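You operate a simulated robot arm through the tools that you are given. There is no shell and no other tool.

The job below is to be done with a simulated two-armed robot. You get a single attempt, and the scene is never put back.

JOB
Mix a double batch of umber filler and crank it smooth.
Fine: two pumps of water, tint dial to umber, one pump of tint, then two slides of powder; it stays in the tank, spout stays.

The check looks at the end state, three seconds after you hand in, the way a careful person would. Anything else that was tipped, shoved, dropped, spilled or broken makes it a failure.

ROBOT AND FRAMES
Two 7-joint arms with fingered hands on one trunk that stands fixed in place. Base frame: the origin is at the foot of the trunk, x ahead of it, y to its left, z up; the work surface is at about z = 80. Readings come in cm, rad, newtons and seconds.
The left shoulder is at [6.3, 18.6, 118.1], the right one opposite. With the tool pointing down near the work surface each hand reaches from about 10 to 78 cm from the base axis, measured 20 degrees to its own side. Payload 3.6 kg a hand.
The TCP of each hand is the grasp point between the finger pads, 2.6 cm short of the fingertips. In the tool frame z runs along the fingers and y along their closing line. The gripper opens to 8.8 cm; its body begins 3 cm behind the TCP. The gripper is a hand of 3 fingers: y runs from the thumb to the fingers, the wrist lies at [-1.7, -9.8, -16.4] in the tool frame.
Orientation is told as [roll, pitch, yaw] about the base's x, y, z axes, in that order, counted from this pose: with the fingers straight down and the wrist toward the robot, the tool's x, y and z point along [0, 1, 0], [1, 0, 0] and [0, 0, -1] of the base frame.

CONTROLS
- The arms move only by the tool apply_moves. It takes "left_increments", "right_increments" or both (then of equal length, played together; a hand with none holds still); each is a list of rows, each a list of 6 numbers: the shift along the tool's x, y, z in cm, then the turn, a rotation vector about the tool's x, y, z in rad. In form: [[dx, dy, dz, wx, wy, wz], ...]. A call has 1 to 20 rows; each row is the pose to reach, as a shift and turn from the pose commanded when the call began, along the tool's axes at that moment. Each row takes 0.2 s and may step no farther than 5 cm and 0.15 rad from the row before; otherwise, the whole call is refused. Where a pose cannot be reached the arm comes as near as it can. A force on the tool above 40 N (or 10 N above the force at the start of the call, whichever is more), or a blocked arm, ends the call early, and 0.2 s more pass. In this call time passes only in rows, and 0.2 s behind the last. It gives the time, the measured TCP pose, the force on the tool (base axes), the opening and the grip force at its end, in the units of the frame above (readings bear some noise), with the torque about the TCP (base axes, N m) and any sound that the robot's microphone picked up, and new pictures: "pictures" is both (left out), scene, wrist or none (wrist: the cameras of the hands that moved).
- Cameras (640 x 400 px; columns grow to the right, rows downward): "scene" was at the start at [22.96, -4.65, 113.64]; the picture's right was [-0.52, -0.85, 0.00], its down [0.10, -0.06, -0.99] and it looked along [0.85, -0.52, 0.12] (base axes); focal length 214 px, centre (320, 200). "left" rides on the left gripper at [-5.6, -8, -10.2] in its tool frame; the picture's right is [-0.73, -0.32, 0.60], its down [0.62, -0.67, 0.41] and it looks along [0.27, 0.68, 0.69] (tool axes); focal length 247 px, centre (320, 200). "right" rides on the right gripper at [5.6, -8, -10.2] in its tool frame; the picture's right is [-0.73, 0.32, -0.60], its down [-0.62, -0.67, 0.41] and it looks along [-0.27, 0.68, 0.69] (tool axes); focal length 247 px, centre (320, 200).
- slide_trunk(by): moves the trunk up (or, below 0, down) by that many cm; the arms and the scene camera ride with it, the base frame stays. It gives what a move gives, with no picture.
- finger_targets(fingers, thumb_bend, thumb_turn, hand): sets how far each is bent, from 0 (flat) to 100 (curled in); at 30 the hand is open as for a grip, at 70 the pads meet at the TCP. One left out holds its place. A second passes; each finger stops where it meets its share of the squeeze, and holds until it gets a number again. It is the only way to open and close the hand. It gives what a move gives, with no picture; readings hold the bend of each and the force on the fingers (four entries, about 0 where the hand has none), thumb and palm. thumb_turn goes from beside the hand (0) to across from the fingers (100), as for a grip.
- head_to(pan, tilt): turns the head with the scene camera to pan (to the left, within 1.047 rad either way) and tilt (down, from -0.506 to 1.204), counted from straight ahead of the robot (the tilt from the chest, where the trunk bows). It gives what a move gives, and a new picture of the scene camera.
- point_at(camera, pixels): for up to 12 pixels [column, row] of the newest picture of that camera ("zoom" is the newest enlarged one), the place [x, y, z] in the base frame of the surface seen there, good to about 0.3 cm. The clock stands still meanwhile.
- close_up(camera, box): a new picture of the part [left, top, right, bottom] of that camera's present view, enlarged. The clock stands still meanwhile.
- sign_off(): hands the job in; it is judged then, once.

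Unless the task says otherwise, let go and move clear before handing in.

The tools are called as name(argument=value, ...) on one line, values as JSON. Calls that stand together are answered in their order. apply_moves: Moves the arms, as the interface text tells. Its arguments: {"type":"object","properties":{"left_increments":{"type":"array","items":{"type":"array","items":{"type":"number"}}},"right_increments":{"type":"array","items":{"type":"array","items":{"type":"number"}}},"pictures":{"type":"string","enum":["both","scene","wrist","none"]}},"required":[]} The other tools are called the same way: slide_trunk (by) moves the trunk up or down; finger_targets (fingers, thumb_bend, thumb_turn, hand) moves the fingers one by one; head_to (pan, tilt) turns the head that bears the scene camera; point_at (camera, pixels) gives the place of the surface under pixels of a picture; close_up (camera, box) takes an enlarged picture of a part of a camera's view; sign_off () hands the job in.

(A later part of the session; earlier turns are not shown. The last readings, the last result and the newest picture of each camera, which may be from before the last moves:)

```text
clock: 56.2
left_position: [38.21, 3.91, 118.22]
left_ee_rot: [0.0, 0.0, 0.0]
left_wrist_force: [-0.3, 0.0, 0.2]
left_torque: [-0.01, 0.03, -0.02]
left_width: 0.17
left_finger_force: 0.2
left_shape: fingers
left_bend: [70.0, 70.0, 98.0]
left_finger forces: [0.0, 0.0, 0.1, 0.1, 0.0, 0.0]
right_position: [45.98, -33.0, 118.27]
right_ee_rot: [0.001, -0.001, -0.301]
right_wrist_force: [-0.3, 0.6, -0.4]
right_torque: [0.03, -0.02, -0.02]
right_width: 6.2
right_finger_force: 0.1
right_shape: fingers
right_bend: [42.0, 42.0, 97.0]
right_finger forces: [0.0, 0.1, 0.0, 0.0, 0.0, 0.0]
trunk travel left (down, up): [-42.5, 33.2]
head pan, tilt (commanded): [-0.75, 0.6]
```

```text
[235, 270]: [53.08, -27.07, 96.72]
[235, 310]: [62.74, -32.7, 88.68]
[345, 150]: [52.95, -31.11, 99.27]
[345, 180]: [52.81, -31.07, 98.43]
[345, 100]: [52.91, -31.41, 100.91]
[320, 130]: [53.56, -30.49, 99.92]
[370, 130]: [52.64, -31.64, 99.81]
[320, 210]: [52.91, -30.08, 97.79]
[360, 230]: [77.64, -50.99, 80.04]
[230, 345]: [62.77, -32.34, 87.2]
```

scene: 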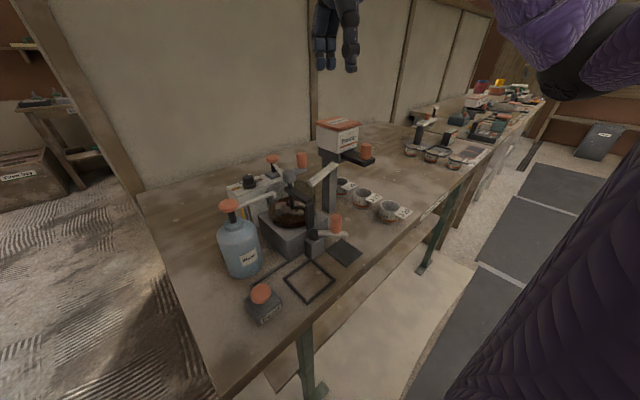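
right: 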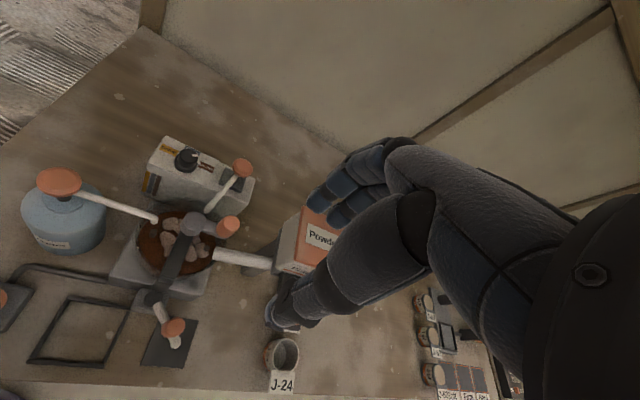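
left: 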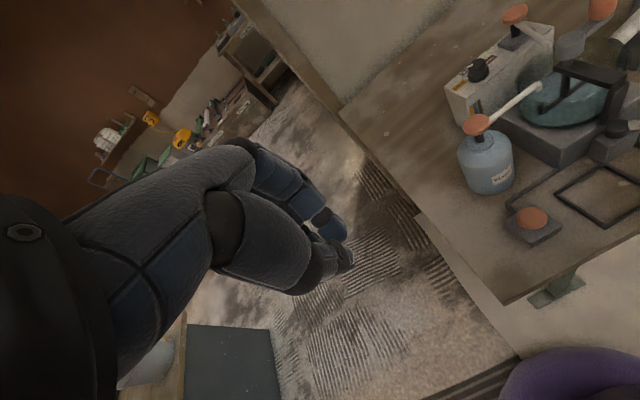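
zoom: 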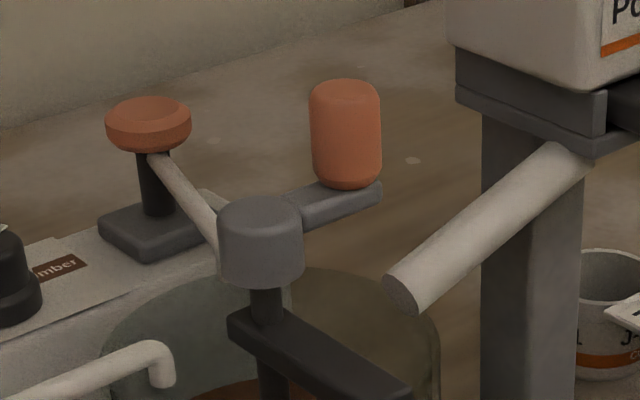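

Hub is at about (53.25,-28.0) and the knob at (53.4,-31.7), z 98–101.1, so the crank radius is 3.7 cm. I'll bring the open hand over the knob and lower to z≈106 first.

apply_moves(right_increments=[[1.7, 3.3, 0, 0, 0, 0], [3.43, 6.68, 0, 0, 0, 0], [3.43, 6.68, 4, 0, 0, 0], [3.43, 6.68, 8, 0, 0, 0], [3.43, 6.68, 12.3, 0, 0, 0]], pictures="both")

close_up(camera="right", box=[200, 180, 360, 280])

close_up(camera="scene", box=[240, 100, 400, 200])

```text
clock: 57.4
left_position: [38.14, 3.97, 118.22]
left_ee_rot: [0.002, 0.0, 0.001]
left_wrist_force: [0.2, 0.2, -0.6]
left_torque: [-0.02, 0.01, 0.03]
left_width: 0.16
left_finger_force: 0.1
left_shape: fingers
left_bend: [70.0, 70.0, 98.0]
left_finger forces: [0.0, 0.1, 0.0, 0.0, 0.0, 0.0]
right_position: [53.2, -31.76, 105.87]
right_ee_rot: [0.001, -0.001, -0.299]
right_wrist_force: [0.0, 1.2, -0.2]
right_torque: [-0.03, 0.01, 0.02]
right_width: 6.23
right_finger_force: 0.1
right_shape: fingers
right_bend: [42.0, 42.0, 97.0]
right_finger forces: [0.0, 0.0, 0.0, 0.0, 0.0, 0.1]
trunk travel left (down, up): [-42.5, 33.2]
head pan, tilt (commanded): [-0.75, 0.6]
```

scene: 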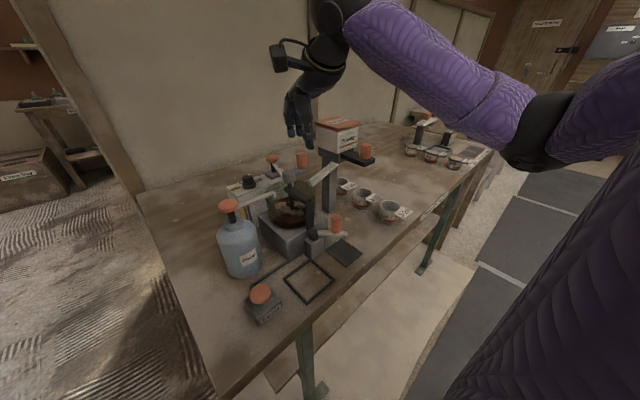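
right: 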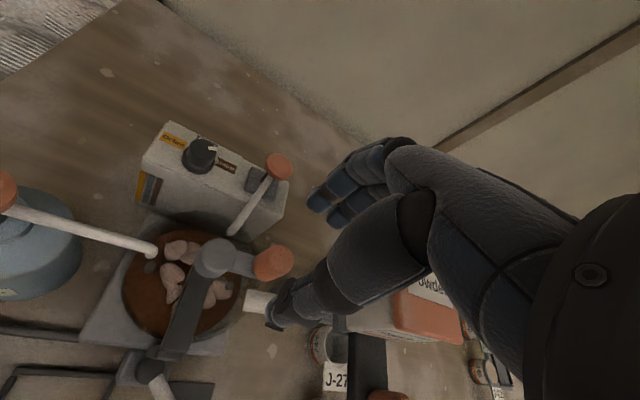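

```text
4.00 times, centred on (280, 230) of right
```

zoom: 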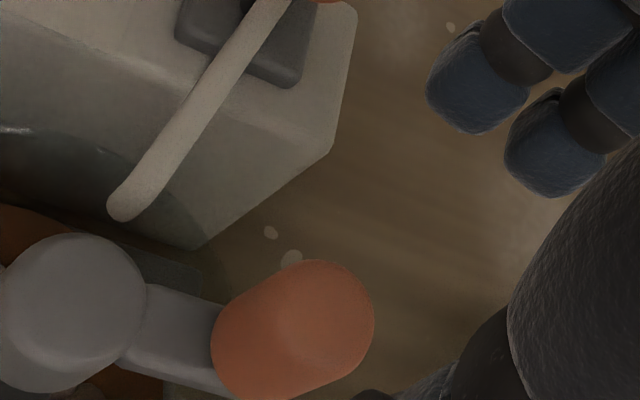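

```text
4.00 times, centred on (320, 150) of scene
```

zoom: 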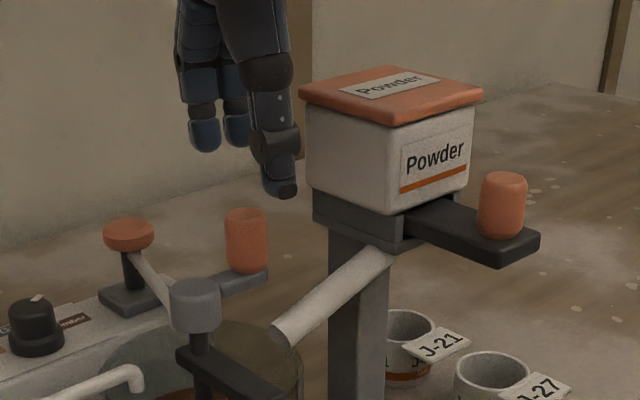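

The hand is above the knob and clear of the hopper. I'll re-measure the knob's top from this near view before lowering.

point_at(camera="right", pixels=[[281, 256], [272, 256], [290, 262], [285, 248], [280, 270], [215, 258], [205, 250], [228, 262], [215, 245]])

point_at(camera="scene", pixels=[[400, 60], [430, 100], [470, 130], [500, 145], [540, 150], [312, 147], [291, 135], [299, 135]])

```text
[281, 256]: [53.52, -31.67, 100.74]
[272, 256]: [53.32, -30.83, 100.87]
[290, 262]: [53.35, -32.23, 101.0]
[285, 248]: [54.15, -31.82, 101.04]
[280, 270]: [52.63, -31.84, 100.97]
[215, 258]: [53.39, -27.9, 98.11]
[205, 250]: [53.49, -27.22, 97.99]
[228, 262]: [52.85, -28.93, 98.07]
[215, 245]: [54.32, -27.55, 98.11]
```

```text
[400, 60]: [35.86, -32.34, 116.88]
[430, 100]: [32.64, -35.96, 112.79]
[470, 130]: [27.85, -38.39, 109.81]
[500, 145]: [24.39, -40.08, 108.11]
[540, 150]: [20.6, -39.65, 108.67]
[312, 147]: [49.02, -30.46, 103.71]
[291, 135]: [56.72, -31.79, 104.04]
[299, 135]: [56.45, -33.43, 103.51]
```

Knob centre (53.4,-31.7) and hub (53.35,-28.0) are confirmed, and the sleeve is well clear. I'll lower around the knob and close on it.

apply_moves(right_increments=[[0.1, 0.15, 2, 0, 0, 0], [0.1, 0.15, 3.8, 0, 0, 0], [0.1, 0.15, 4.9, 0, 0, 0]], pictures="none")

finger_targets(hand="right", fingers=68, thumb_bend=68)

close_up(camera="right", box=[200, 180, 360, 280])

close_up(camera="scene", box=[240, 100, 400, 200])

```text
clock: 58.2
left_position: [38.08, 3.86, 118.21]
left_ee_rot: [0.0, -0.002, -0.001]
left_wrist_force: [-0.7, -0.1, 0.8]
left_torque: [-0.02, 0.0, -0.01]
left_width: 0.16
left_finger_force: 0.1
left_shape: fingers
left_bend: [70.0, 70.0, 98.0]
left_finger forces: [0.0, 0.0, 0.0, 0.0, 0.0, 0.1]
right_position: [53.6, -31.89, 100.95]
right_ee_rot: [0.001, 0.0, -0.299]
right_wrist_force: [0.0, 0.8, -0.2]
right_torque: [0.0, 0.02, 0.0]
right_width: 6.22
right_finger_force: 0.1
right_shape: fingers
right_bend: [42.0, 42.0, 97.0]
right_finger forces: [0.0, 0.0, 0.0, 0.0, 0.0, 0.0]
trunk travel left (down, up): [-42.5, 33.2]
head pan, tilt (commanded): [-0.75, 0.6]
```

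```text
clock: 59.2
left_position: [38.24, 3.85, 118.36]
left_ee_rot: [0.0, -0.001, 0.0]
left_wrist_force: [-0.8, -0.8, -0.2]
left_torque: [0.0, -0.02, 0.02]
left_width: 0.18
left_finger_force: 0.1
left_shape: fingers
left_bend: [70.0, 70.0, 98.0]
left_finger forces: [0.0, 0.0, 0.1, 0.0, 0.0, 0.0]
right_position: [53.54, -31.9, 100.97]
right_ee_rot: [0.001, 0.0, -0.3]
right_wrist_force: [0.3, -0.1, -1.1]
right_torque: [-0.01, 0.04, -0.01]
right_width: 1.72
right_finger_force: 4.9
right_shape: fingers
right_bend: [64.0, 63.0, 97.0]
right_finger forces: [4.6, 0.1, 0.0, 0.0, 5.1, 0.0]
trunk travel left (down, up): [-42.5, 33.2]
head pan, tilt (commanded): [-0.75, 0.6]
```

```text
4.00 times, centred on (280, 230) of right
```

zoom: 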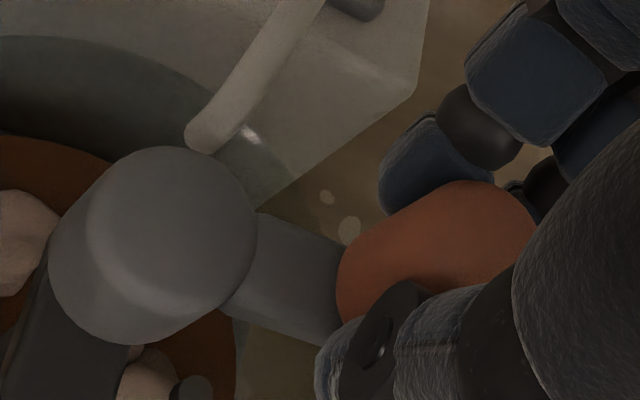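

```text
4.00 times, centred on (320, 150) of scene
```

zoom: 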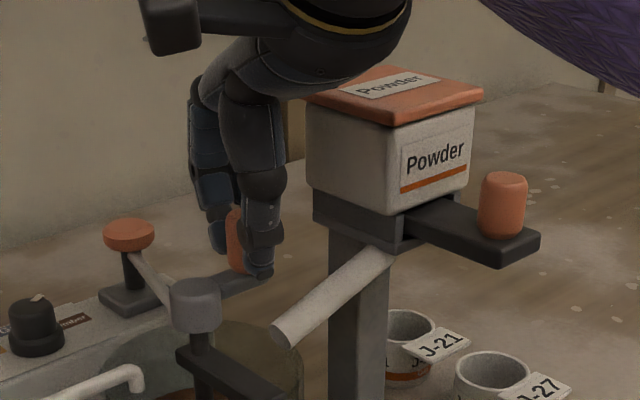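

The knob is held between finger and thumb (about 5 N each). I'll test a 60° arc of the crank about the hub to see that it turns and what force it needs.

apply_moves(right_increments=[[0.41, 0.88, 0, 0, 0, 0], [1.03, 1.63, 0, 0, 0, 0], [1.82, 2.19, 0, 0, 0, 0], [2.73, 2.53, 0, 0, 0, 0]], pictures="both")

close_up(camera="right", box=[180, 180, 340, 280])

close_up(camera="scene", box=[220, 110, 380, 230])

```text
clock: 60.2
left_position: [38.15, 4.03, 118.4]
left_ee_rot: [0.0, 0.001, 0.0]
left_wrist_force: [-0.9, 0.1, -0.1]
left_torque: [0.03, -0.02, -0.02]
left_width: 0.16
left_finger_force: 0.0
left_shape: fingers
left_bend: [70.0, 70.0, 98.0]
left_finger forces: [0.1, 0.1, 0.0, 0.1, 0.0, 0.0]
right_position: [56.75, -29.75, 101.03]
right_ee_rot: [0.001, 0.0, -0.3]
right_wrist_force: [-1.2, 0.4, -0.7]
right_torque: [0.0, 0.04, -0.02]
right_width: 1.73
right_finger_force: 5.1
right_shape: fingers
right_bend: [65.0, 63.0, 97.0]
right_finger forces: [4.4, 0.0, 0.0, 0.0, 5.5, 0.0]
trunk travel left (down, up): [-42.5, 33.2]
head pan, tilt (commanded): [-0.75, 0.6]
```

scene: 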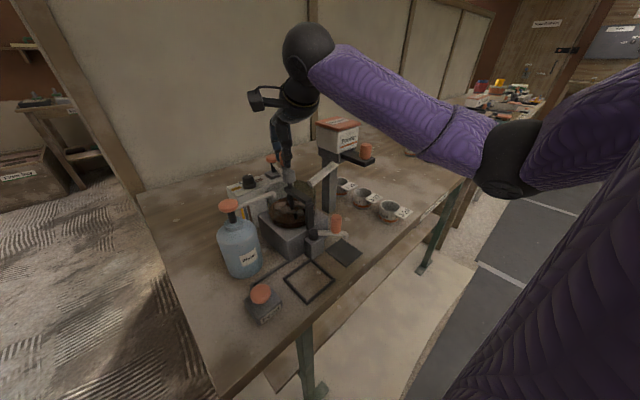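
right: 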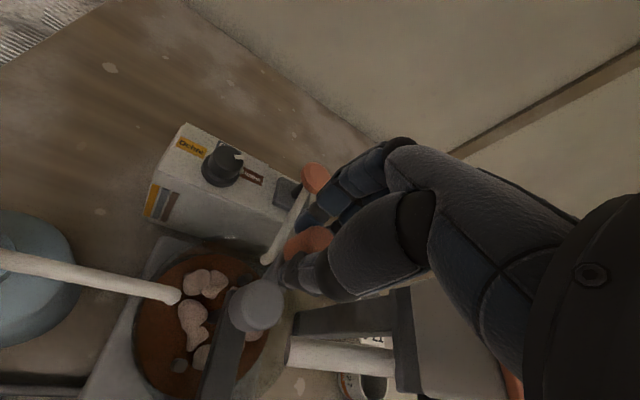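

```text
4.00 times, centred on (260, 230) of right
```

zoom: 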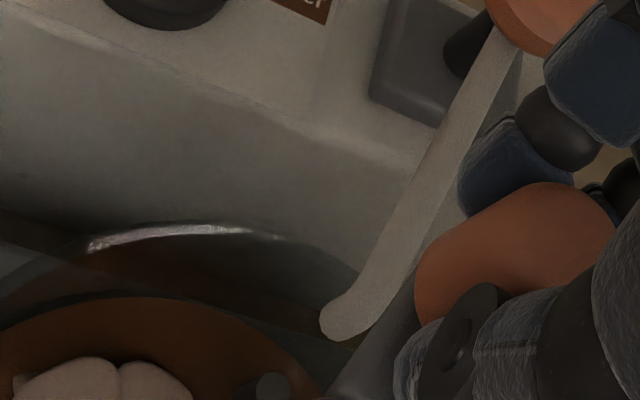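

```text
3.33 times, centred on (300, 170) of scene
```

zoom: 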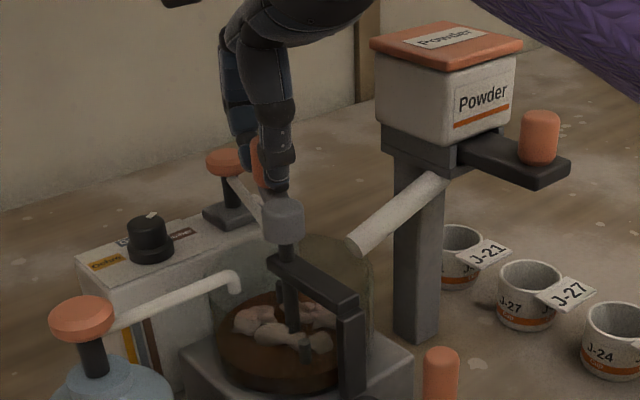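

The crank follows with only about 1 N and the hand stayed on the circle. I'll complete the first revolution.

apply_moves(right_increments=[[0.97, 0.09, 0, 0, 0, 0], [1.92, -0.08, 0, 0, 0, 0], [2.81, -0.48, 0, 0, 0, 0], [3.55, -1.1, 0, 0, 0, 0], [4.11, -1.89, 0, 0, 0, 0], [4.45, -2.8, 0, 0, 0, 0], [4.54, -3.77, 0, 0, 0, 0], [4.38, -4.73, 0, 0, 0, 0], [3.97, -5.61, 0, 0, 0, 0], [3.35, -6.36, 0, 0, 0, 0], [2.56, -6.92, 0, 0, 0, 0], [1.65, -7.25, 0, 0, 0, 0], [0.68, -7.34, 0, 0, 0, 0], [-0.28, -7.18, 0, 0, 0, 0], [-1.16, -6.77, 0, 0, 0, 0], [-1.91, -6.15, 0, 0, 0, 0], [-2.47, -5.36, 0, 0, 0, 0], [-2.8, -4.45, 0, 0, 0, 0], [-2.89, -3.48, 0, 0, 0, 0], [-2.73, -2.53, 0, 0, 0, 0]], pictures="both")

close_up(camera="scene", box=[220, 110, 380, 230])

```text
clock: 64.4
left_position: [38.15, 4.1, 118.18]
left_ee_rot: [0.0, 0.0, 0.0]
left_wrist_force: [-0.3, -0.1, -0.2]
left_torque: [0.04, -0.03, 0.0]
left_width: 0.2
left_finger_force: 0.0
left_shape: fingers
left_bend: [70.0, 70.0, 98.0]
left_finger forces: [0.1, 0.0, 0.0, 0.0, 0.1, 0.1]
right_position: [53.3, -31.68, 101.17]
right_ee_rot: [0.001, 0.002, -0.297]
right_wrist_force: [0.4, 4.2, 0.3]
right_torque: [0.09, -0.02, 0.02]
right_width: 1.47
right_finger_force: 5.5
right_shape: fingers
right_bend: [65.0, 64.0, 96.0]
right_finger forces: [4.2, 0.7, 0.0, 0.0, 5.4, 0.1]
trunk travel left (down, up): [-42.5, 33.2]
head pan, tilt (commanded): [-0.75, 0.6]
```

scene: 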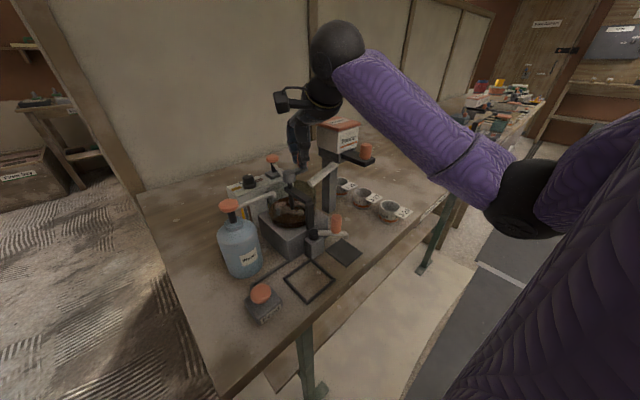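
right: 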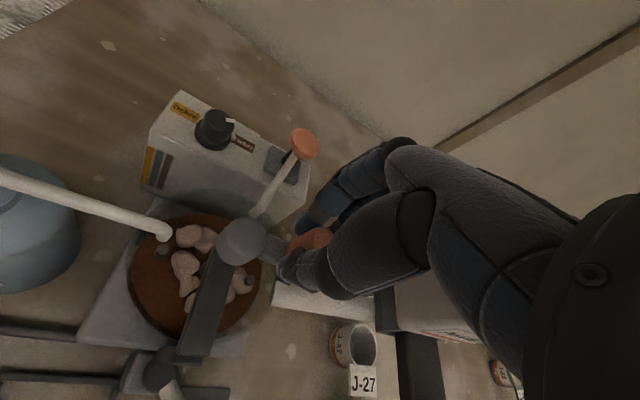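

```text
3.33 times, centred on (300, 170) of scene
```

zoom: 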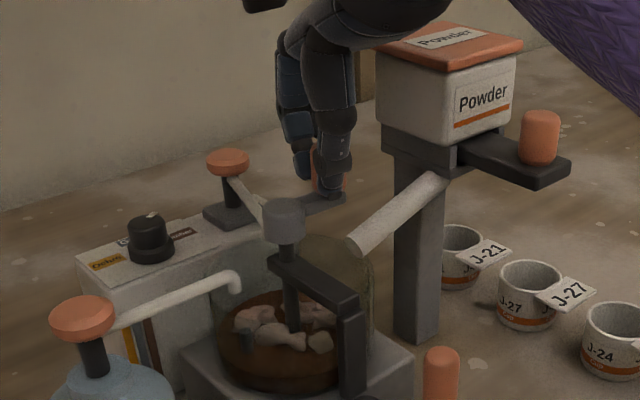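

One full turn went smoothly; the lumps are still there but a little browner. I'll keep cranking at the same easy pace and check after each turn.

apply_moves(right_increments=[[0.51, 1.04, 0, 0, 0, 0], [1.33, 1.88, 0, 0, 0, 0], [2.36, 2.42, 0, 0, 0, 0], [3.5, 2.62, 0, 0, 0, 0], [4.65, 2.45, 0, 0, 0, 0], [5.7, 1.94, 0, 0, 0, 0], [6.53, 1.13, 0, 0, 0, 0], [7.07, 0.1, 0, 0, 0, 0], [7.27, -1.05, 0, 0, 0, 0], [7.1, -2.2, 0, 0, 0, 0], [6.59, -3.25, 0, 0, 0, 0], [5.78, -4.08, 0, 0, 0, 0], [4.75, -4.62, 0, 0, 0, 0], [3.6, -4.82, 0, 0, 0, 0], [2.45, -4.65, 0, 0, 0, 0], [1.41, -4.14, 0, 0, 0, 0], [0.57, -3.33, 0, 0, 0, 0], [0.03, -2.3, 0, 0, 0, 0], [-0.17, -1.15, 0, 0, 0, 0], [0, 0, 0, 0, 0, 0]], pictures="scene")

close_up(camera="scene", box=[240, 150, 336, 230])

close_up(camera="right", box=[120, 180, 340, 318])

```text
clock: 68.6
left_position: [38.04, 4.0, 118.25]
left_ee_rot: [-0.002, 0.001, 0.001]
left_wrist_force: [-0.3, -0.1, 0.2]
left_torque: [-0.02, 0.01, 0.0]
left_width: 0.18
left_finger_force: 0.1
left_shape: fingers
left_bend: [70.0, 70.0, 98.0]
left_finger forces: [0.0, 0.0, 0.0, 0.0, 0.0, 0.1]
right_position: [53.45, -31.7, 101.11]
right_ee_rot: [0.0, 0.0, -0.298]
right_wrist_force: [0.7, 6.3, 2.3]
right_torque: [0.13, -0.01, 0.0]
right_width: 1.43
right_finger_force: 5.4
right_shape: fingers
right_bend: [66.0, 64.0, 96.0]
right_finger forces: [4.5, 0.6, 0.1, 0.1, 6.0, 0.0]
trunk travel left (down, up): [-42.5, 33.2]
head pan, tilt (commanded): [-0.75, 0.6]
```

scene: 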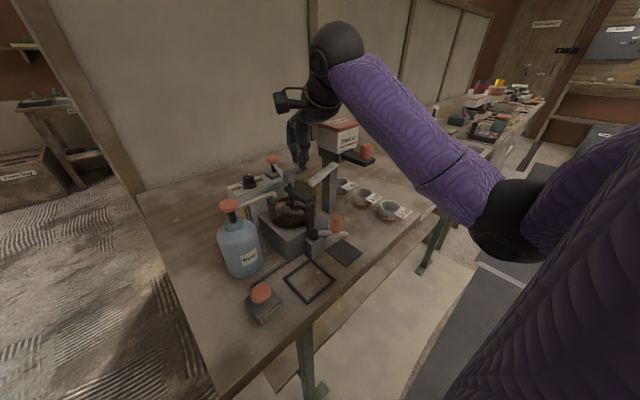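

```text
5.00 times, centred on (288, 190) of scene
```

zoom: 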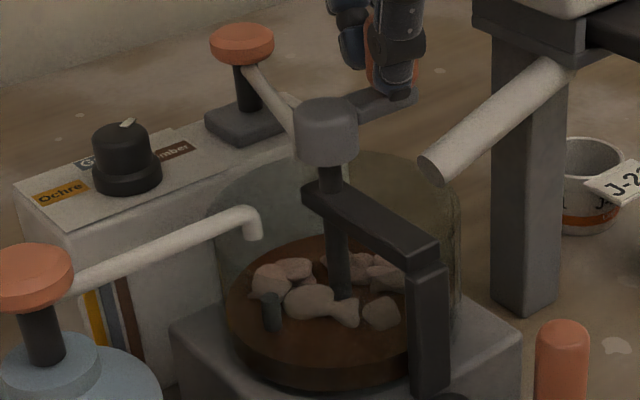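

```text
2.90 times, centred on (230, 249) of right
```

zoom: 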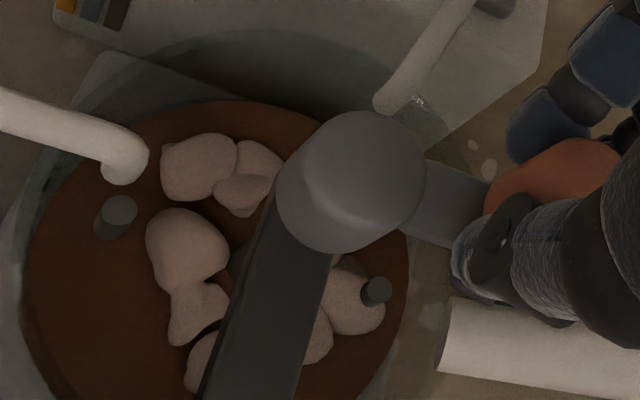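

After two turns lumps remain. I'll take the same close-up I used before cranking so I can compare progress.

close_up(camera="scene", box=[256, 180, 336, 230])

apply_moves(right_increments=[[0.51, 1.04, 0, 0, 0, 0], [1.33, 1.88, 0, 0, 0, 0], [2.36, 2.42, 0, 0, 0, 0], [3.5, 2.62, 0, 0, 0, 0], [4.65, 2.45, 0, 0, 0, 0], [5.7, 1.94, 0, 0, 0, 0], [6.53, 1.13, 0, 0, 0, 0], [7.07, 0.1, 0, 0, 0, 0], [7.27, -1.05, 0, 0, 0, 0], [7.1, -2.2, 0, 0, 0, 0], [6.59, -3.25, 0, 0, 0, 0], [5.78, -4.08, 0, 0, 0, 0], [4.75, -4.62, 0, 0, 0, 0], [3.6, -4.82, 0, 0, 0, 0], [2.45, -4.65, 0, 0, 0, 0], [1.41, -4.14, 0, 0, 0, 0], [0.57, -3.33, 0, 0, 0, 0], [0.03, -2.3, 0, 0, 0, 0], [-0.17, -1.15, 0, 0, 0, 0], [0, 0, 0, 0, 0, 0]], pictures="none")

close_up(camera="scene", box=[256, 180, 336, 230])

```text
8.00 times, centred on (296, 205) of scene
```

zoom: 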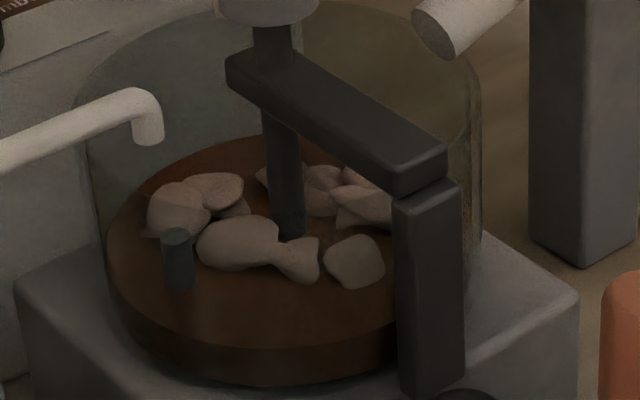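

```text
clock: 72.8
left_position: [38.09, 4.01, 118.25]
left_ee_rot: [0.0, 0.0, -0.001]
left_wrist_force: [-0.4, -0.2, -0.1]
left_torque: [0.03, -0.02, 0.01]
left_width: 0.18
left_finger_force: 0.2
left_shape: fingers
left_bend: [70.0, 70.0, 98.0]
left_finger forces: [0.0, 0.0, 0.0, 0.0, 0.0, 0.0]
right_position: [53.61, -31.54, 101.13]
right_ee_rot: [-0.001, 0.002, -0.298]
right_wrist_force: [1.2, 6.2, -0.6]
right_torque: [0.11, 0.0, -0.02]
right_width: 1.47
right_finger_force: 5.1
right_shape: fingers
right_bend: [66.0, 64.0, 96.0]
right_finger forces: [4.2, 0.4, 0.1, 0.0, 5.4, 0.0]
trunk travel left (down, up): [-42.5, 33.2]
head pan, tilt (commanded): [-0.75, 0.6]
```

```text
8.00 times, centred on (296, 205) of scene
```

zoom: 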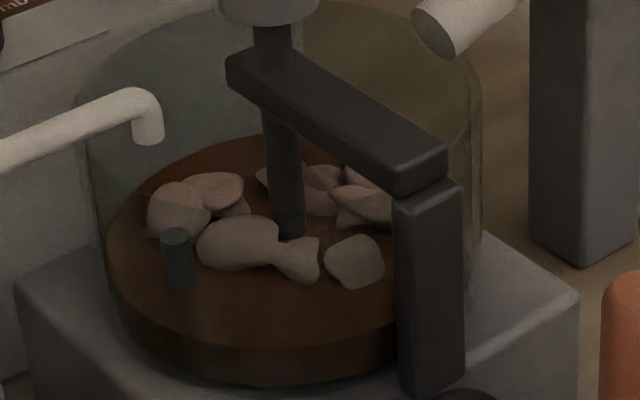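

Three turns show little change so far. I'll stop halfway through the next turn to confirm the crank and paddle really travel with the hand.

apply_moves(right_increments=[[0.51, 1.04, 0, 0, 0, 0], [1.33, 1.88, 0, 0, 0, 0], [2.36, 2.42, 0, 0, 0, 0], [3.5, 2.62, 0, 0, 0, 0], [4.65, 2.45, 0, 0, 0, 0], [5.7, 1.94, 0, 0, 0, 0], [6.53, 1.13, 0, 0, 0, 0], [7.07, 0.1, 0, 0, 0, 0], [7.27, -1.05, 0, 0, 0, 0], [7.1, -2.2, 0, 0, 0, 0]], pictures="both")

close_up(camera="scene", box=[230, 130, 358, 230])

```text
clock: 75.0
left_position: [38.17, 3.71, 118.33]
left_ee_rot: [-0.001, -0.001, 0.0]
left_wrist_force: [0.4, -1.0, 0.0]
left_torque: [-0.02, 0.01, 0.02]
left_width: 0.19
left_finger_force: 0.1
left_shape: fingers
left_bend: [70.0, 70.0, 98.0]
left_finger forces: [0.0, 0.0, 0.0, 0.1, 0.1, 0.0]
right_position: [53.39, -24.46, 101.24]
right_ee_rot: [0.0, -0.001, -0.3]
right_wrist_force: [-0.9, -4.1, 1.0]
right_torque: [-0.07, -0.01, -0.01]
right_width: 1.52
right_finger_force: 5.2
right_shape: fingers
right_bend: [65.0, 64.0, 97.0]
right_finger forces: [1.0, 5.1, 0.1, 0.0, 3.6, 0.1]
trunk travel left (down, up): [-42.5, 33.2]
head pan, tilt (commanded): [-0.75, 0.6]
```

scene: 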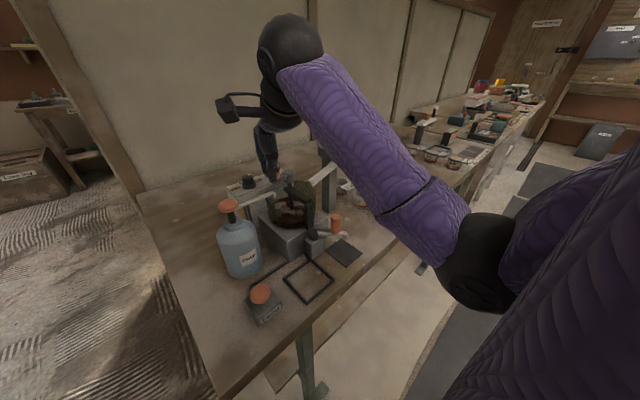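
right: 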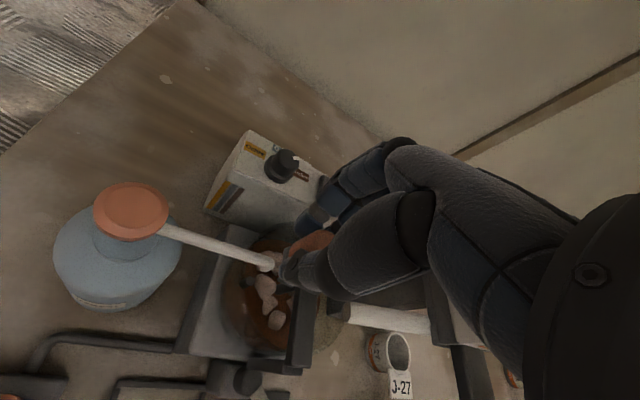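

```text
4.00 times, centred on (294, 180) of scene
```

zoom: 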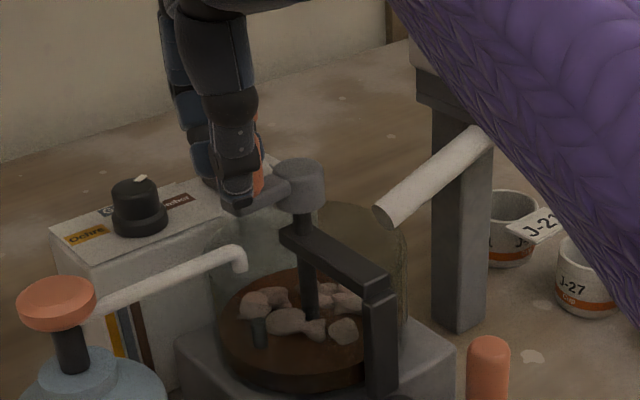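

The crank arm is now 180° round, so it truly follows the hand. I'll check the sleeve's distance to the slide knob in this pose before carrying on.

point_at(camera="scene", pixels=[[330, 130], [350, 165], [370, 195], [400, 235], [440, 270], [490, 305], [400, 150], [440, 190]])

```text
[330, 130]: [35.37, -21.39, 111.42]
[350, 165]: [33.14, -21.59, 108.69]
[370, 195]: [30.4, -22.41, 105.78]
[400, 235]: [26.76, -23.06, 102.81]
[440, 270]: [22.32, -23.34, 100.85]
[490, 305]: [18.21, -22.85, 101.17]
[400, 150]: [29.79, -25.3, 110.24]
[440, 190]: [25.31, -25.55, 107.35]
```

The sleeve is at x<36, well clear of the slide at x≥43.5. I'll go on with a full turn from here.

apply_moves(right_increments=[[-0.51, -1.04, 0, 0, 0, 0], [-1.33, -1.88, 0, 0, 0, 0], [-2.36, -2.42, 0, 0, 0, 0], [-3.5, -2.62, 0, 0, 0, 0], [-4.65, -2.45, 0, 0, 0, 0], [-5.7, -1.94, 0, 0, 0, 0], [-6.53, -1.13, 0, 0, 0, 0], [-7.07, -0.1, 0, 0, 0, 0], [-7.27, 1.05, 0, 0, 0, 0], [-7.1, 2.2, 0, 0, 0, 0], [-6.59, 3.25, 0, 0, 0, 0], [-5.78, 4.08, 0, 0, 0, 0], [-4.75, 4.62, 0, 0, 0, 0], [-3.6, 4.82, 0, 0, 0, 0], [-2.45, 4.65, 0, 0, 0, 0], [-1.41, 4.14, 0, 0, 0, 0], [-0.57, 3.33, 0, 0, 0, 0], [-0.03, 2.3, 0, 0, 0, 0], [0.17, 1.15, 0, 0, 0, 0], [0, 0, 0, 0, 0, 0]], pictures="scene")

close_up(camera="scene", box=[256, 180, 336, 230])

```text
clock: 79.2
left_position: [38.09, 3.93, 118.17]
left_ee_rot: [0.001, 0.0, -0.001]
left_wrist_force: [0.0, -0.1, -0.5]
left_torque: [0.02, -0.06, -0.03]
left_width: 0.15
left_finger_force: 0.0
left_shape: fingers
left_bend: [70.0, 70.0, 98.0]
left_finger forces: [0.0, 0.0, 0.0, 0.0, 0.0, 0.0]
right_position: [53.51, -24.42, 101.0]
right_ee_rot: [-0.001, 0.0, -0.3]
right_wrist_force: [0.4, -2.6, 2.2]
right_torque: [-0.06, 0.01, 0.01]
right_width: 1.45
right_finger_force: 5.2
right_shape: fingers
right_bend: [65.0, 64.0, 97.0]
right_finger forces: [1.8, 4.7, 0.1, 0.0, 4.1, 0.0]
trunk travel left (down, up): [-42.5, 33.2]
head pan, tilt (commanded): [-0.75, 0.6]
```

scene: 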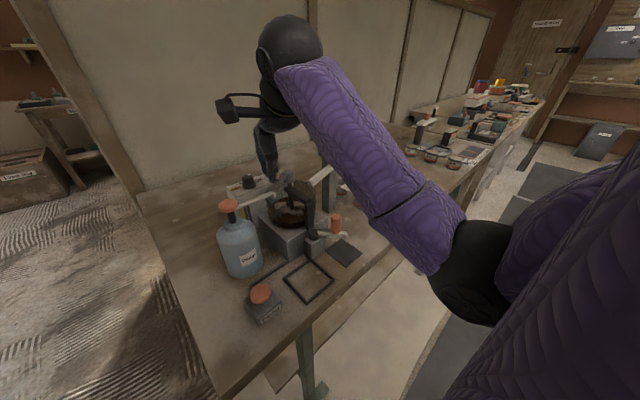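

```text
8.00 times, centred on (296, 205) of scene
```

zoom: 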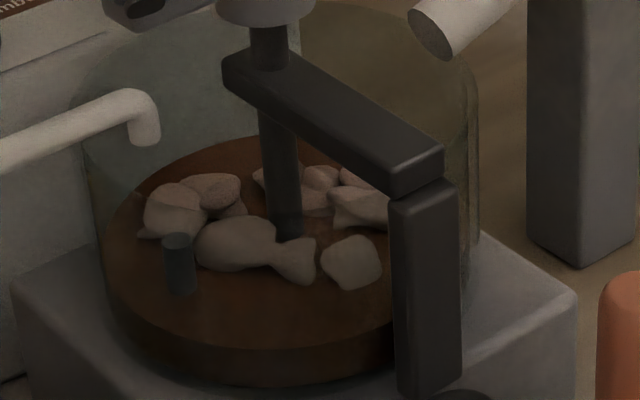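

Four and a half turns, lumps still visible, and the elbow is slowly drifting downward (black joint now near (470,270)). I'll measure the elbow's clearance before going on.

point_at(camera="scene", pixels=[[440, 270], [470, 320], [490, 325], [450, 240], [430, 265], [380, 225], [500, 280], [430, 300]])

close_up(camera="right", box=[180, 200, 340, 360])

```text
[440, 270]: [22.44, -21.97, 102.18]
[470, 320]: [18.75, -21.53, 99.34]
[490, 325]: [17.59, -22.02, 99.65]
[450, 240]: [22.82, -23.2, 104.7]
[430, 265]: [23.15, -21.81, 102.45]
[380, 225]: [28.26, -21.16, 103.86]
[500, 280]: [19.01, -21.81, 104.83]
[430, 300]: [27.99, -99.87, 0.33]
```

```text
2.50 times, centred on (260, 280) of right
```

zoom: 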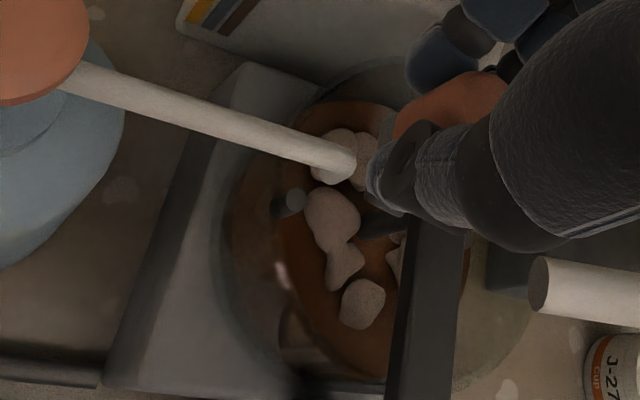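

The elbow still has nearly 20 cm over bench height, so a few more turns are safe. I'll try two faster turns in the same direction and compare.

apply_moves(right_increments=[[-1.33, -1.88, 0, 0, 0, 0], [-3.5, -2.62, 0, 0, 0, 0], [-5.7, -1.94, 0, 0, 0, 0], [-7.07, -0.1, 0, 0, 0, 0], [-7.1, 2.2, 0, 0, 0, 0], [-5.78, 4.08, 0, 0, 0, 0], [-3.6, 4.82, 0, 0, 0, 0], [-1.41, 4.14, 0, 0, 0, 0], [-0.03, 2.3, 0, 0, 0, 0], [0, 0, 0, 0, 0, 0], [-1.33, -1.88, 0, 0, 0, 0], [-3.5, -2.62, 0, 0, 0, 0], [-5.7, -1.94, 0, 0, 0, 0], [-7.07, -0.1, 0, 0, 0, 0], [-7.1, 2.2, 0, 0, 0, 0], [-5.78, 4.08, 0, 0, 0, 0], [-3.6, 4.82, 0, 0, 0, 0], [-1.41, 4.14, 0, 0, 0, 0], [-0.03, 2.3, 0, 0, 0, 0], [0, 0, 0, 0, 0, 0]], pictures="scene")

close_up(camera="scene", box=[256, 180, 336, 230])

close_up(camera="scene", box=[230, 130, 358, 230])

```text
clock: 83.4
left_position: [38.05, 3.78, 118.26]
left_ee_rot: [0.0, -0.001, -0.001]
left_wrist_force: [0.4, -0.7, -0.6]
left_torque: [0.03, 0.01, -0.01]
left_width: 0.17
left_finger_force: 0.0
left_shape: fingers
left_bend: [70.0, 70.0, 98.0]
left_finger forces: [0.0, 0.0, 0.1, 0.0, 0.1, 0.0]
right_position: [53.42, -24.24, 101.04]
right_ee_rot: [0.0, -0.003, -0.301]
right_wrist_force: [-0.3, -4.8, 1.9]
right_torque: [-0.16, -0.02, 0.02]
right_width: 1.5
right_finger_force: 5.6
right_shape: fingers
right_bend: [65.0, 64.0, 97.0]
right_finger forces: [0.8, 6.6, 0.1, 0.0, 3.7, 0.0]
trunk travel left (down, up): [-42.5, 33.2]
head pan, tilt (commanded): [-0.75, 0.6]
```

scene: 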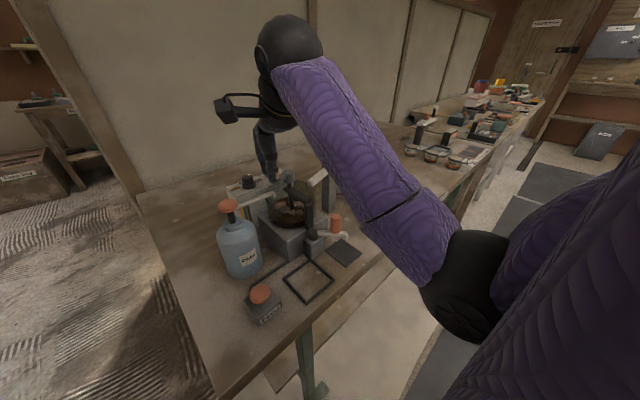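

```text
8.00 times, centred on (296, 205) of scene
```

zoom: 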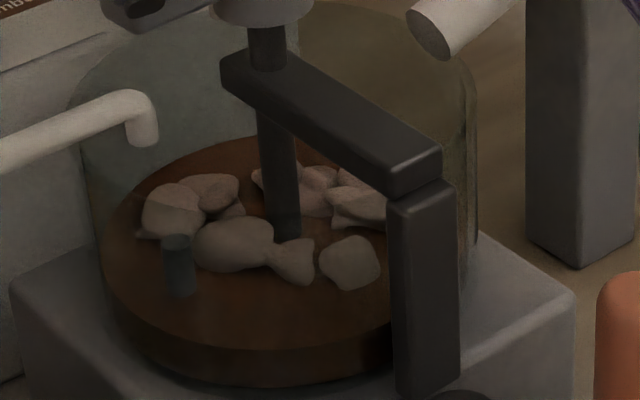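

```text
4.00 times, centred on (294, 180) of scene
```

zoom: 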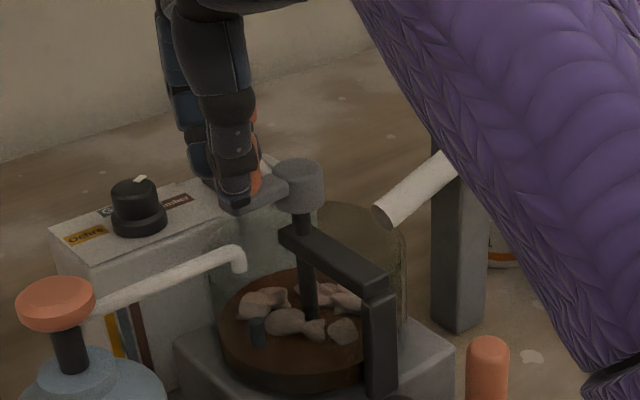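

Six and a half counter-clockwise turns changed nothing, so the crank may only count clockwise. I'll turn it clockwise instead, which also undoes the elbow drift.

apply_moves(right_increments=[[0.17, 1.15, 0, 0, 0, 0], [-0.03, 2.3, 0, 0, 0, 0], [-0.57, 3.33, 0, 0, 0, 0], [-1.41, 4.14, 0, 0, 0, 0], [-2.45, 4.65, 0, 0, 0, 0], [-3.6, 4.82, 0, 0, 0, 0], [-4.75, 4.62, 0, 0, 0, 0], [-5.78, 4.08, 0, 0, 0, 0], [-6.59, 3.25, 0, 0, 0, 0], [-7.1, 2.2, 0, 0, 0, 0], [-7.27, 1.05, 0, 0, 0, 0], [-7.07, -0.1, 0, 0, 0, 0], [-6.53, -1.13, 0, 0, 0, 0], [-5.7, -1.94, 0, 0, 0, 0], [-4.65, -2.45, 0, 0, 0, 0], [-3.5, -2.62, 0, 0, 0, 0], [-2.36, -2.42, 0, 0, 0, 0], [-1.33, -1.88, 0, 0, 0, 0], [-0.51, -1.04, 0, 0, 0, 0], [0, 0, 0, 0, 0, 0]], pictures="scene")

close_up(camera="scene", box=[256, 180, 336, 230])

```text
clock: 87.6
left_position: [38.22, 3.93, 118.22]
left_ee_rot: [0.0, 0.003, 0.0]
left_wrist_force: [0.5, 0.1, 0.7]
left_torque: [0.01, 0.0, -0.01]
left_width: 0.15
left_finger_force: 0.1
left_shape: fingers
left_bend: [70.0, 70.0, 98.0]
left_finger forces: [0.0, 0.0, 0.0, 0.1, 0.0, 0.1]
right_position: [53.64, -24.38, 101.19]
right_ee_rot: [-0.002, 0.003, -0.3]
right_wrist_force: [0.2, -3.8, 1.2]
right_torque: [-0.07, 0.02, -0.02]
right_width: 1.53
right_finger_force: 5.9
right_shape: fingers
right_bend: [65.0, 64.0, 97.0]
right_finger forces: [1.2, 6.1, 0.0, 0.0, 3.7, 0.1]
trunk travel left (down, up): [-42.5, 33.2]
head pan, tilt (commanded): [-0.75, 0.6]
```

scene: 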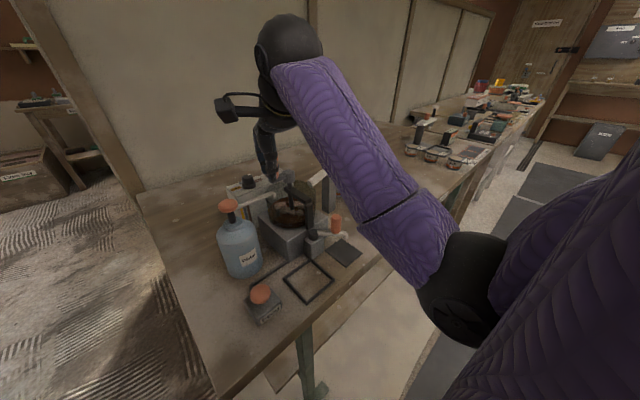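

```text
8.00 times, centred on (296, 205) of scene
```

zoom: 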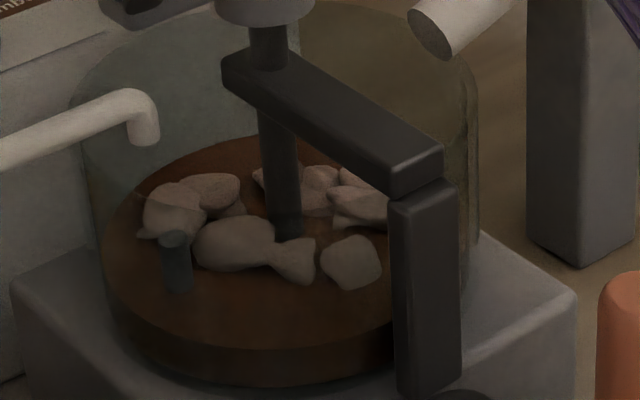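

No change after one clockwise turn. I'll do two more clockwise turns before judging the direction.

apply_moves(right_increments=[[-0.03, 2.3, 0, 0, 0, 0], [-1.41, 4.14, 0, 0, 0, 0], [-3.6, 4.82, 0, 0, 0, 0], [-5.78, 4.08, 0, 0, 0, 0], [-7.1, 2.2, 0, 0, 0, 0], [-7.07, -0.1, 0, 0, 0, 0], [-5.7, -1.94, 0, 0, 0, 0], [-3.5, -2.62, 0, 0, 0, 0], [-1.33, -1.88, 0, 0, 0, 0], [0, 0, 0, 0, 0, 0], [-0.03, 2.3, 0, 0, 0, 0], [-1.41, 4.14, 0, 0, 0, 0], [-3.6, 4.82, 0, 0, 0, 0], [-5.78, 4.08, 0, 0, 0, 0], [-7.1, 2.2, 0, 0, 0, 0], [-7.07, -0.1, 0, 0, 0, 0], [-5.7, -1.94, 0, 0, 0, 0], [-3.5, -2.62, 0, 0, 0, 0], [-1.33, -1.88, 0, 0, 0, 0], [0, 0, 0, 0, 0, 0]], pictures="scene")

close_up(camera="scene", box=[256, 180, 336, 230])

close_up(camera="right", box=[180, 200, 340, 360])

```text
clock: 91.8
left_position: [38.12, 3.89, 118.21]
left_ee_rot: [0.0, 0.002, -0.001]
left_wrist_force: [-0.2, -0.8, 0.2]
left_torque: [0.0, 0.04, -0.03]
left_width: 0.18
left_finger_force: 0.1
left_shape: fingers
left_bend: [70.0, 70.0, 98.0]
left_finger forces: [0.1, 0.0, 0.1, 0.0, 0.0, 0.0]
right_position: [53.56, -24.56, 101.07]
right_ee_rot: [-0.001, 0.002, -0.302]
right_wrist_force: [0.1, -4.0, 1.4]
right_torque: [-0.03, -0.03, -0.01]
right_width: 1.49
right_finger_force: 5.2
right_shape: fingers
right_bend: [65.0, 64.0, 97.0]
right_finger forces: [1.6, 5.1, 0.0, 0.0, 4.1, 0.0]
trunk travel left (down, up): [-42.5, 33.2]
head pan, tilt (commanded): [-0.75, 0.6]
```

scene: 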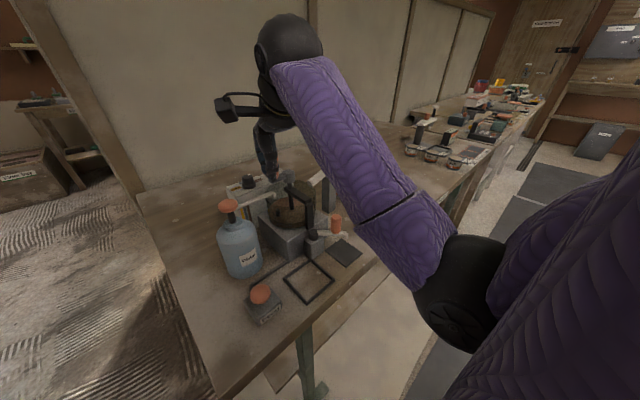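

```text
8.00 times, centred on (296, 205) of scene
```

zoom: 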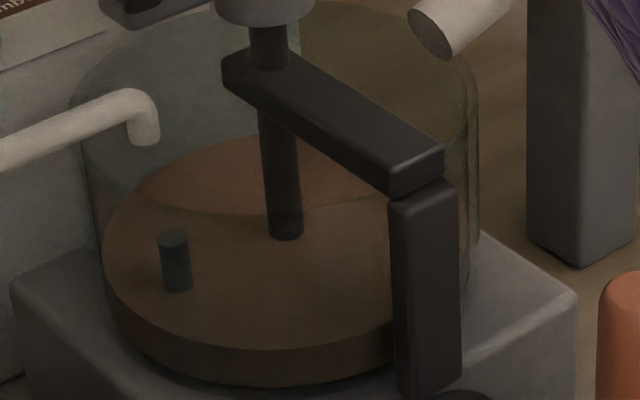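

```text
2.50 times, centred on (260, 280) of right
```

zoom: 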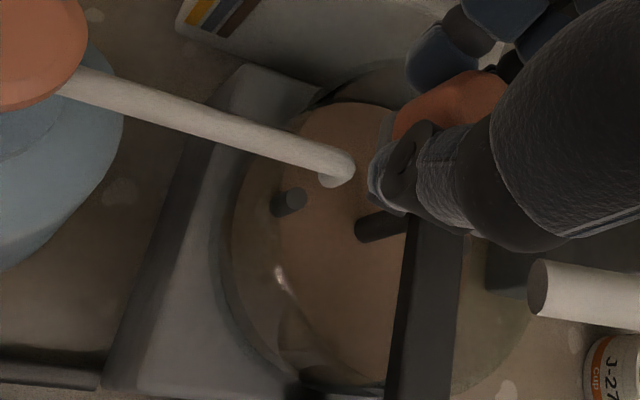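

The lumps are gone and the mix is now a uniform light brown, so it is smooth. I'll open the hand, lift straight off the knob and back away.

finger_targets(hand="right", fingers=42, thumb_bend=42)

apply_moves(right_increments=[[0, 0, -2, 0, 0, 0], [0, 0, -5, 0, 0, 0], [0, 0, -9, 0, 0, 0], [0, 0, -13, 0, 0, 0], [0, 0, -17, 0, 0, 0]], pictures="both")

```text
clock: 92.8
left_position: [38.1, 3.9, 118.36]
left_ee_rot: [-0.001, -0.001, 0.002]
left_wrist_force: [0.4, -0.2, 0.0]
left_torque: [0.0, 0.03, 0.03]
left_width: 0.18
left_finger_force: 0.0
left_shape: fingers
left_bend: [70.0, 70.0, 98.0]
left_finger forces: [0.1, 0.0, 0.0, 0.0, 0.0, 0.0]
right_position: [53.52, -24.26, 101.23]
right_ee_rot: [-0.001, 0.0, -0.302]
right_wrist_force: [-0.2, -0.2, 0.5]
right_torque: [-0.02, -0.03, 0.01]
right_width: 6.2
right_finger_force: 0.0
right_shape: fingers
right_bend: [42.0, 42.0, 97.0]
right_finger forces: [0.0, 0.1, 0.0, 0.1, 0.0, 0.0]
trunk travel left (down, up): [-42.5, 33.2]
head pan, tilt (commanded): [-0.75, 0.6]
```

```text
clock: 94.0
left_position: [38.11, 4.12, 118.23]
left_ee_rot: [-0.003, -0.001, -0.002]
left_wrist_force: [-0.2, 0.2, -0.4]
left_torque: [-0.03, -0.01, 0.03]
left_width: 0.16
left_finger_force: 0.1
left_shape: fingers
left_bend: [70.0, 70.0, 98.0]
left_finger forces: [0.0, 0.0, 0.1, 0.0, 0.1, 0.0]
right_position: [53.44, -24.24, 118.24]
right_ee_rot: [-0.001, 0.001, -0.301]
right_wrist_force: [0.3, 0.1, 0.1]
right_torque: [-0.01, 0.0, 0.02]
right_width: 6.23
right_finger_force: 0.0
right_shape: fingers
right_bend: [42.0, 42.0, 97.0]
right_finger forces: [0.0, 0.1, 0.0, 0.1, 0.0, 0.1]
trunk travel left (down, up): [-42.5, 33.2]
head pan, tilt (commanded): [-0.75, 0.6]
```

scene: 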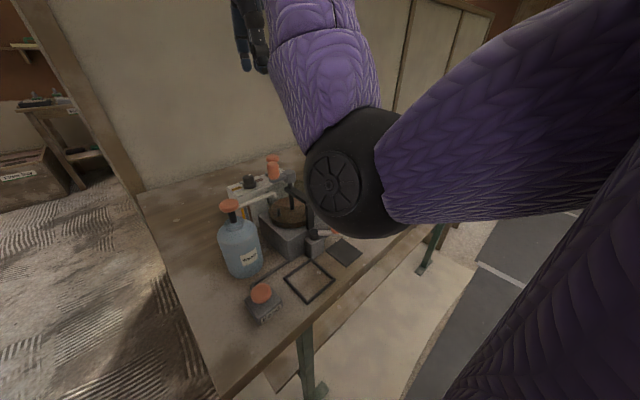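
right: 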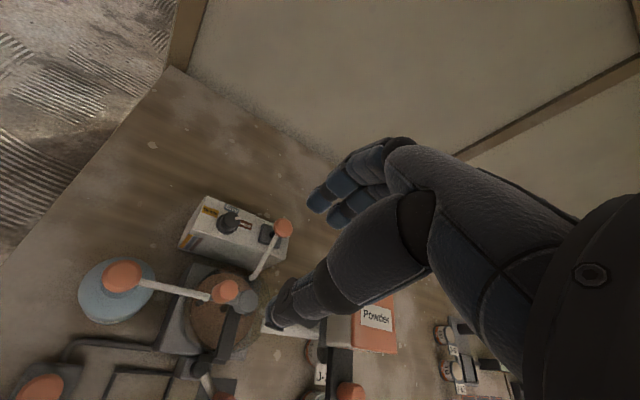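

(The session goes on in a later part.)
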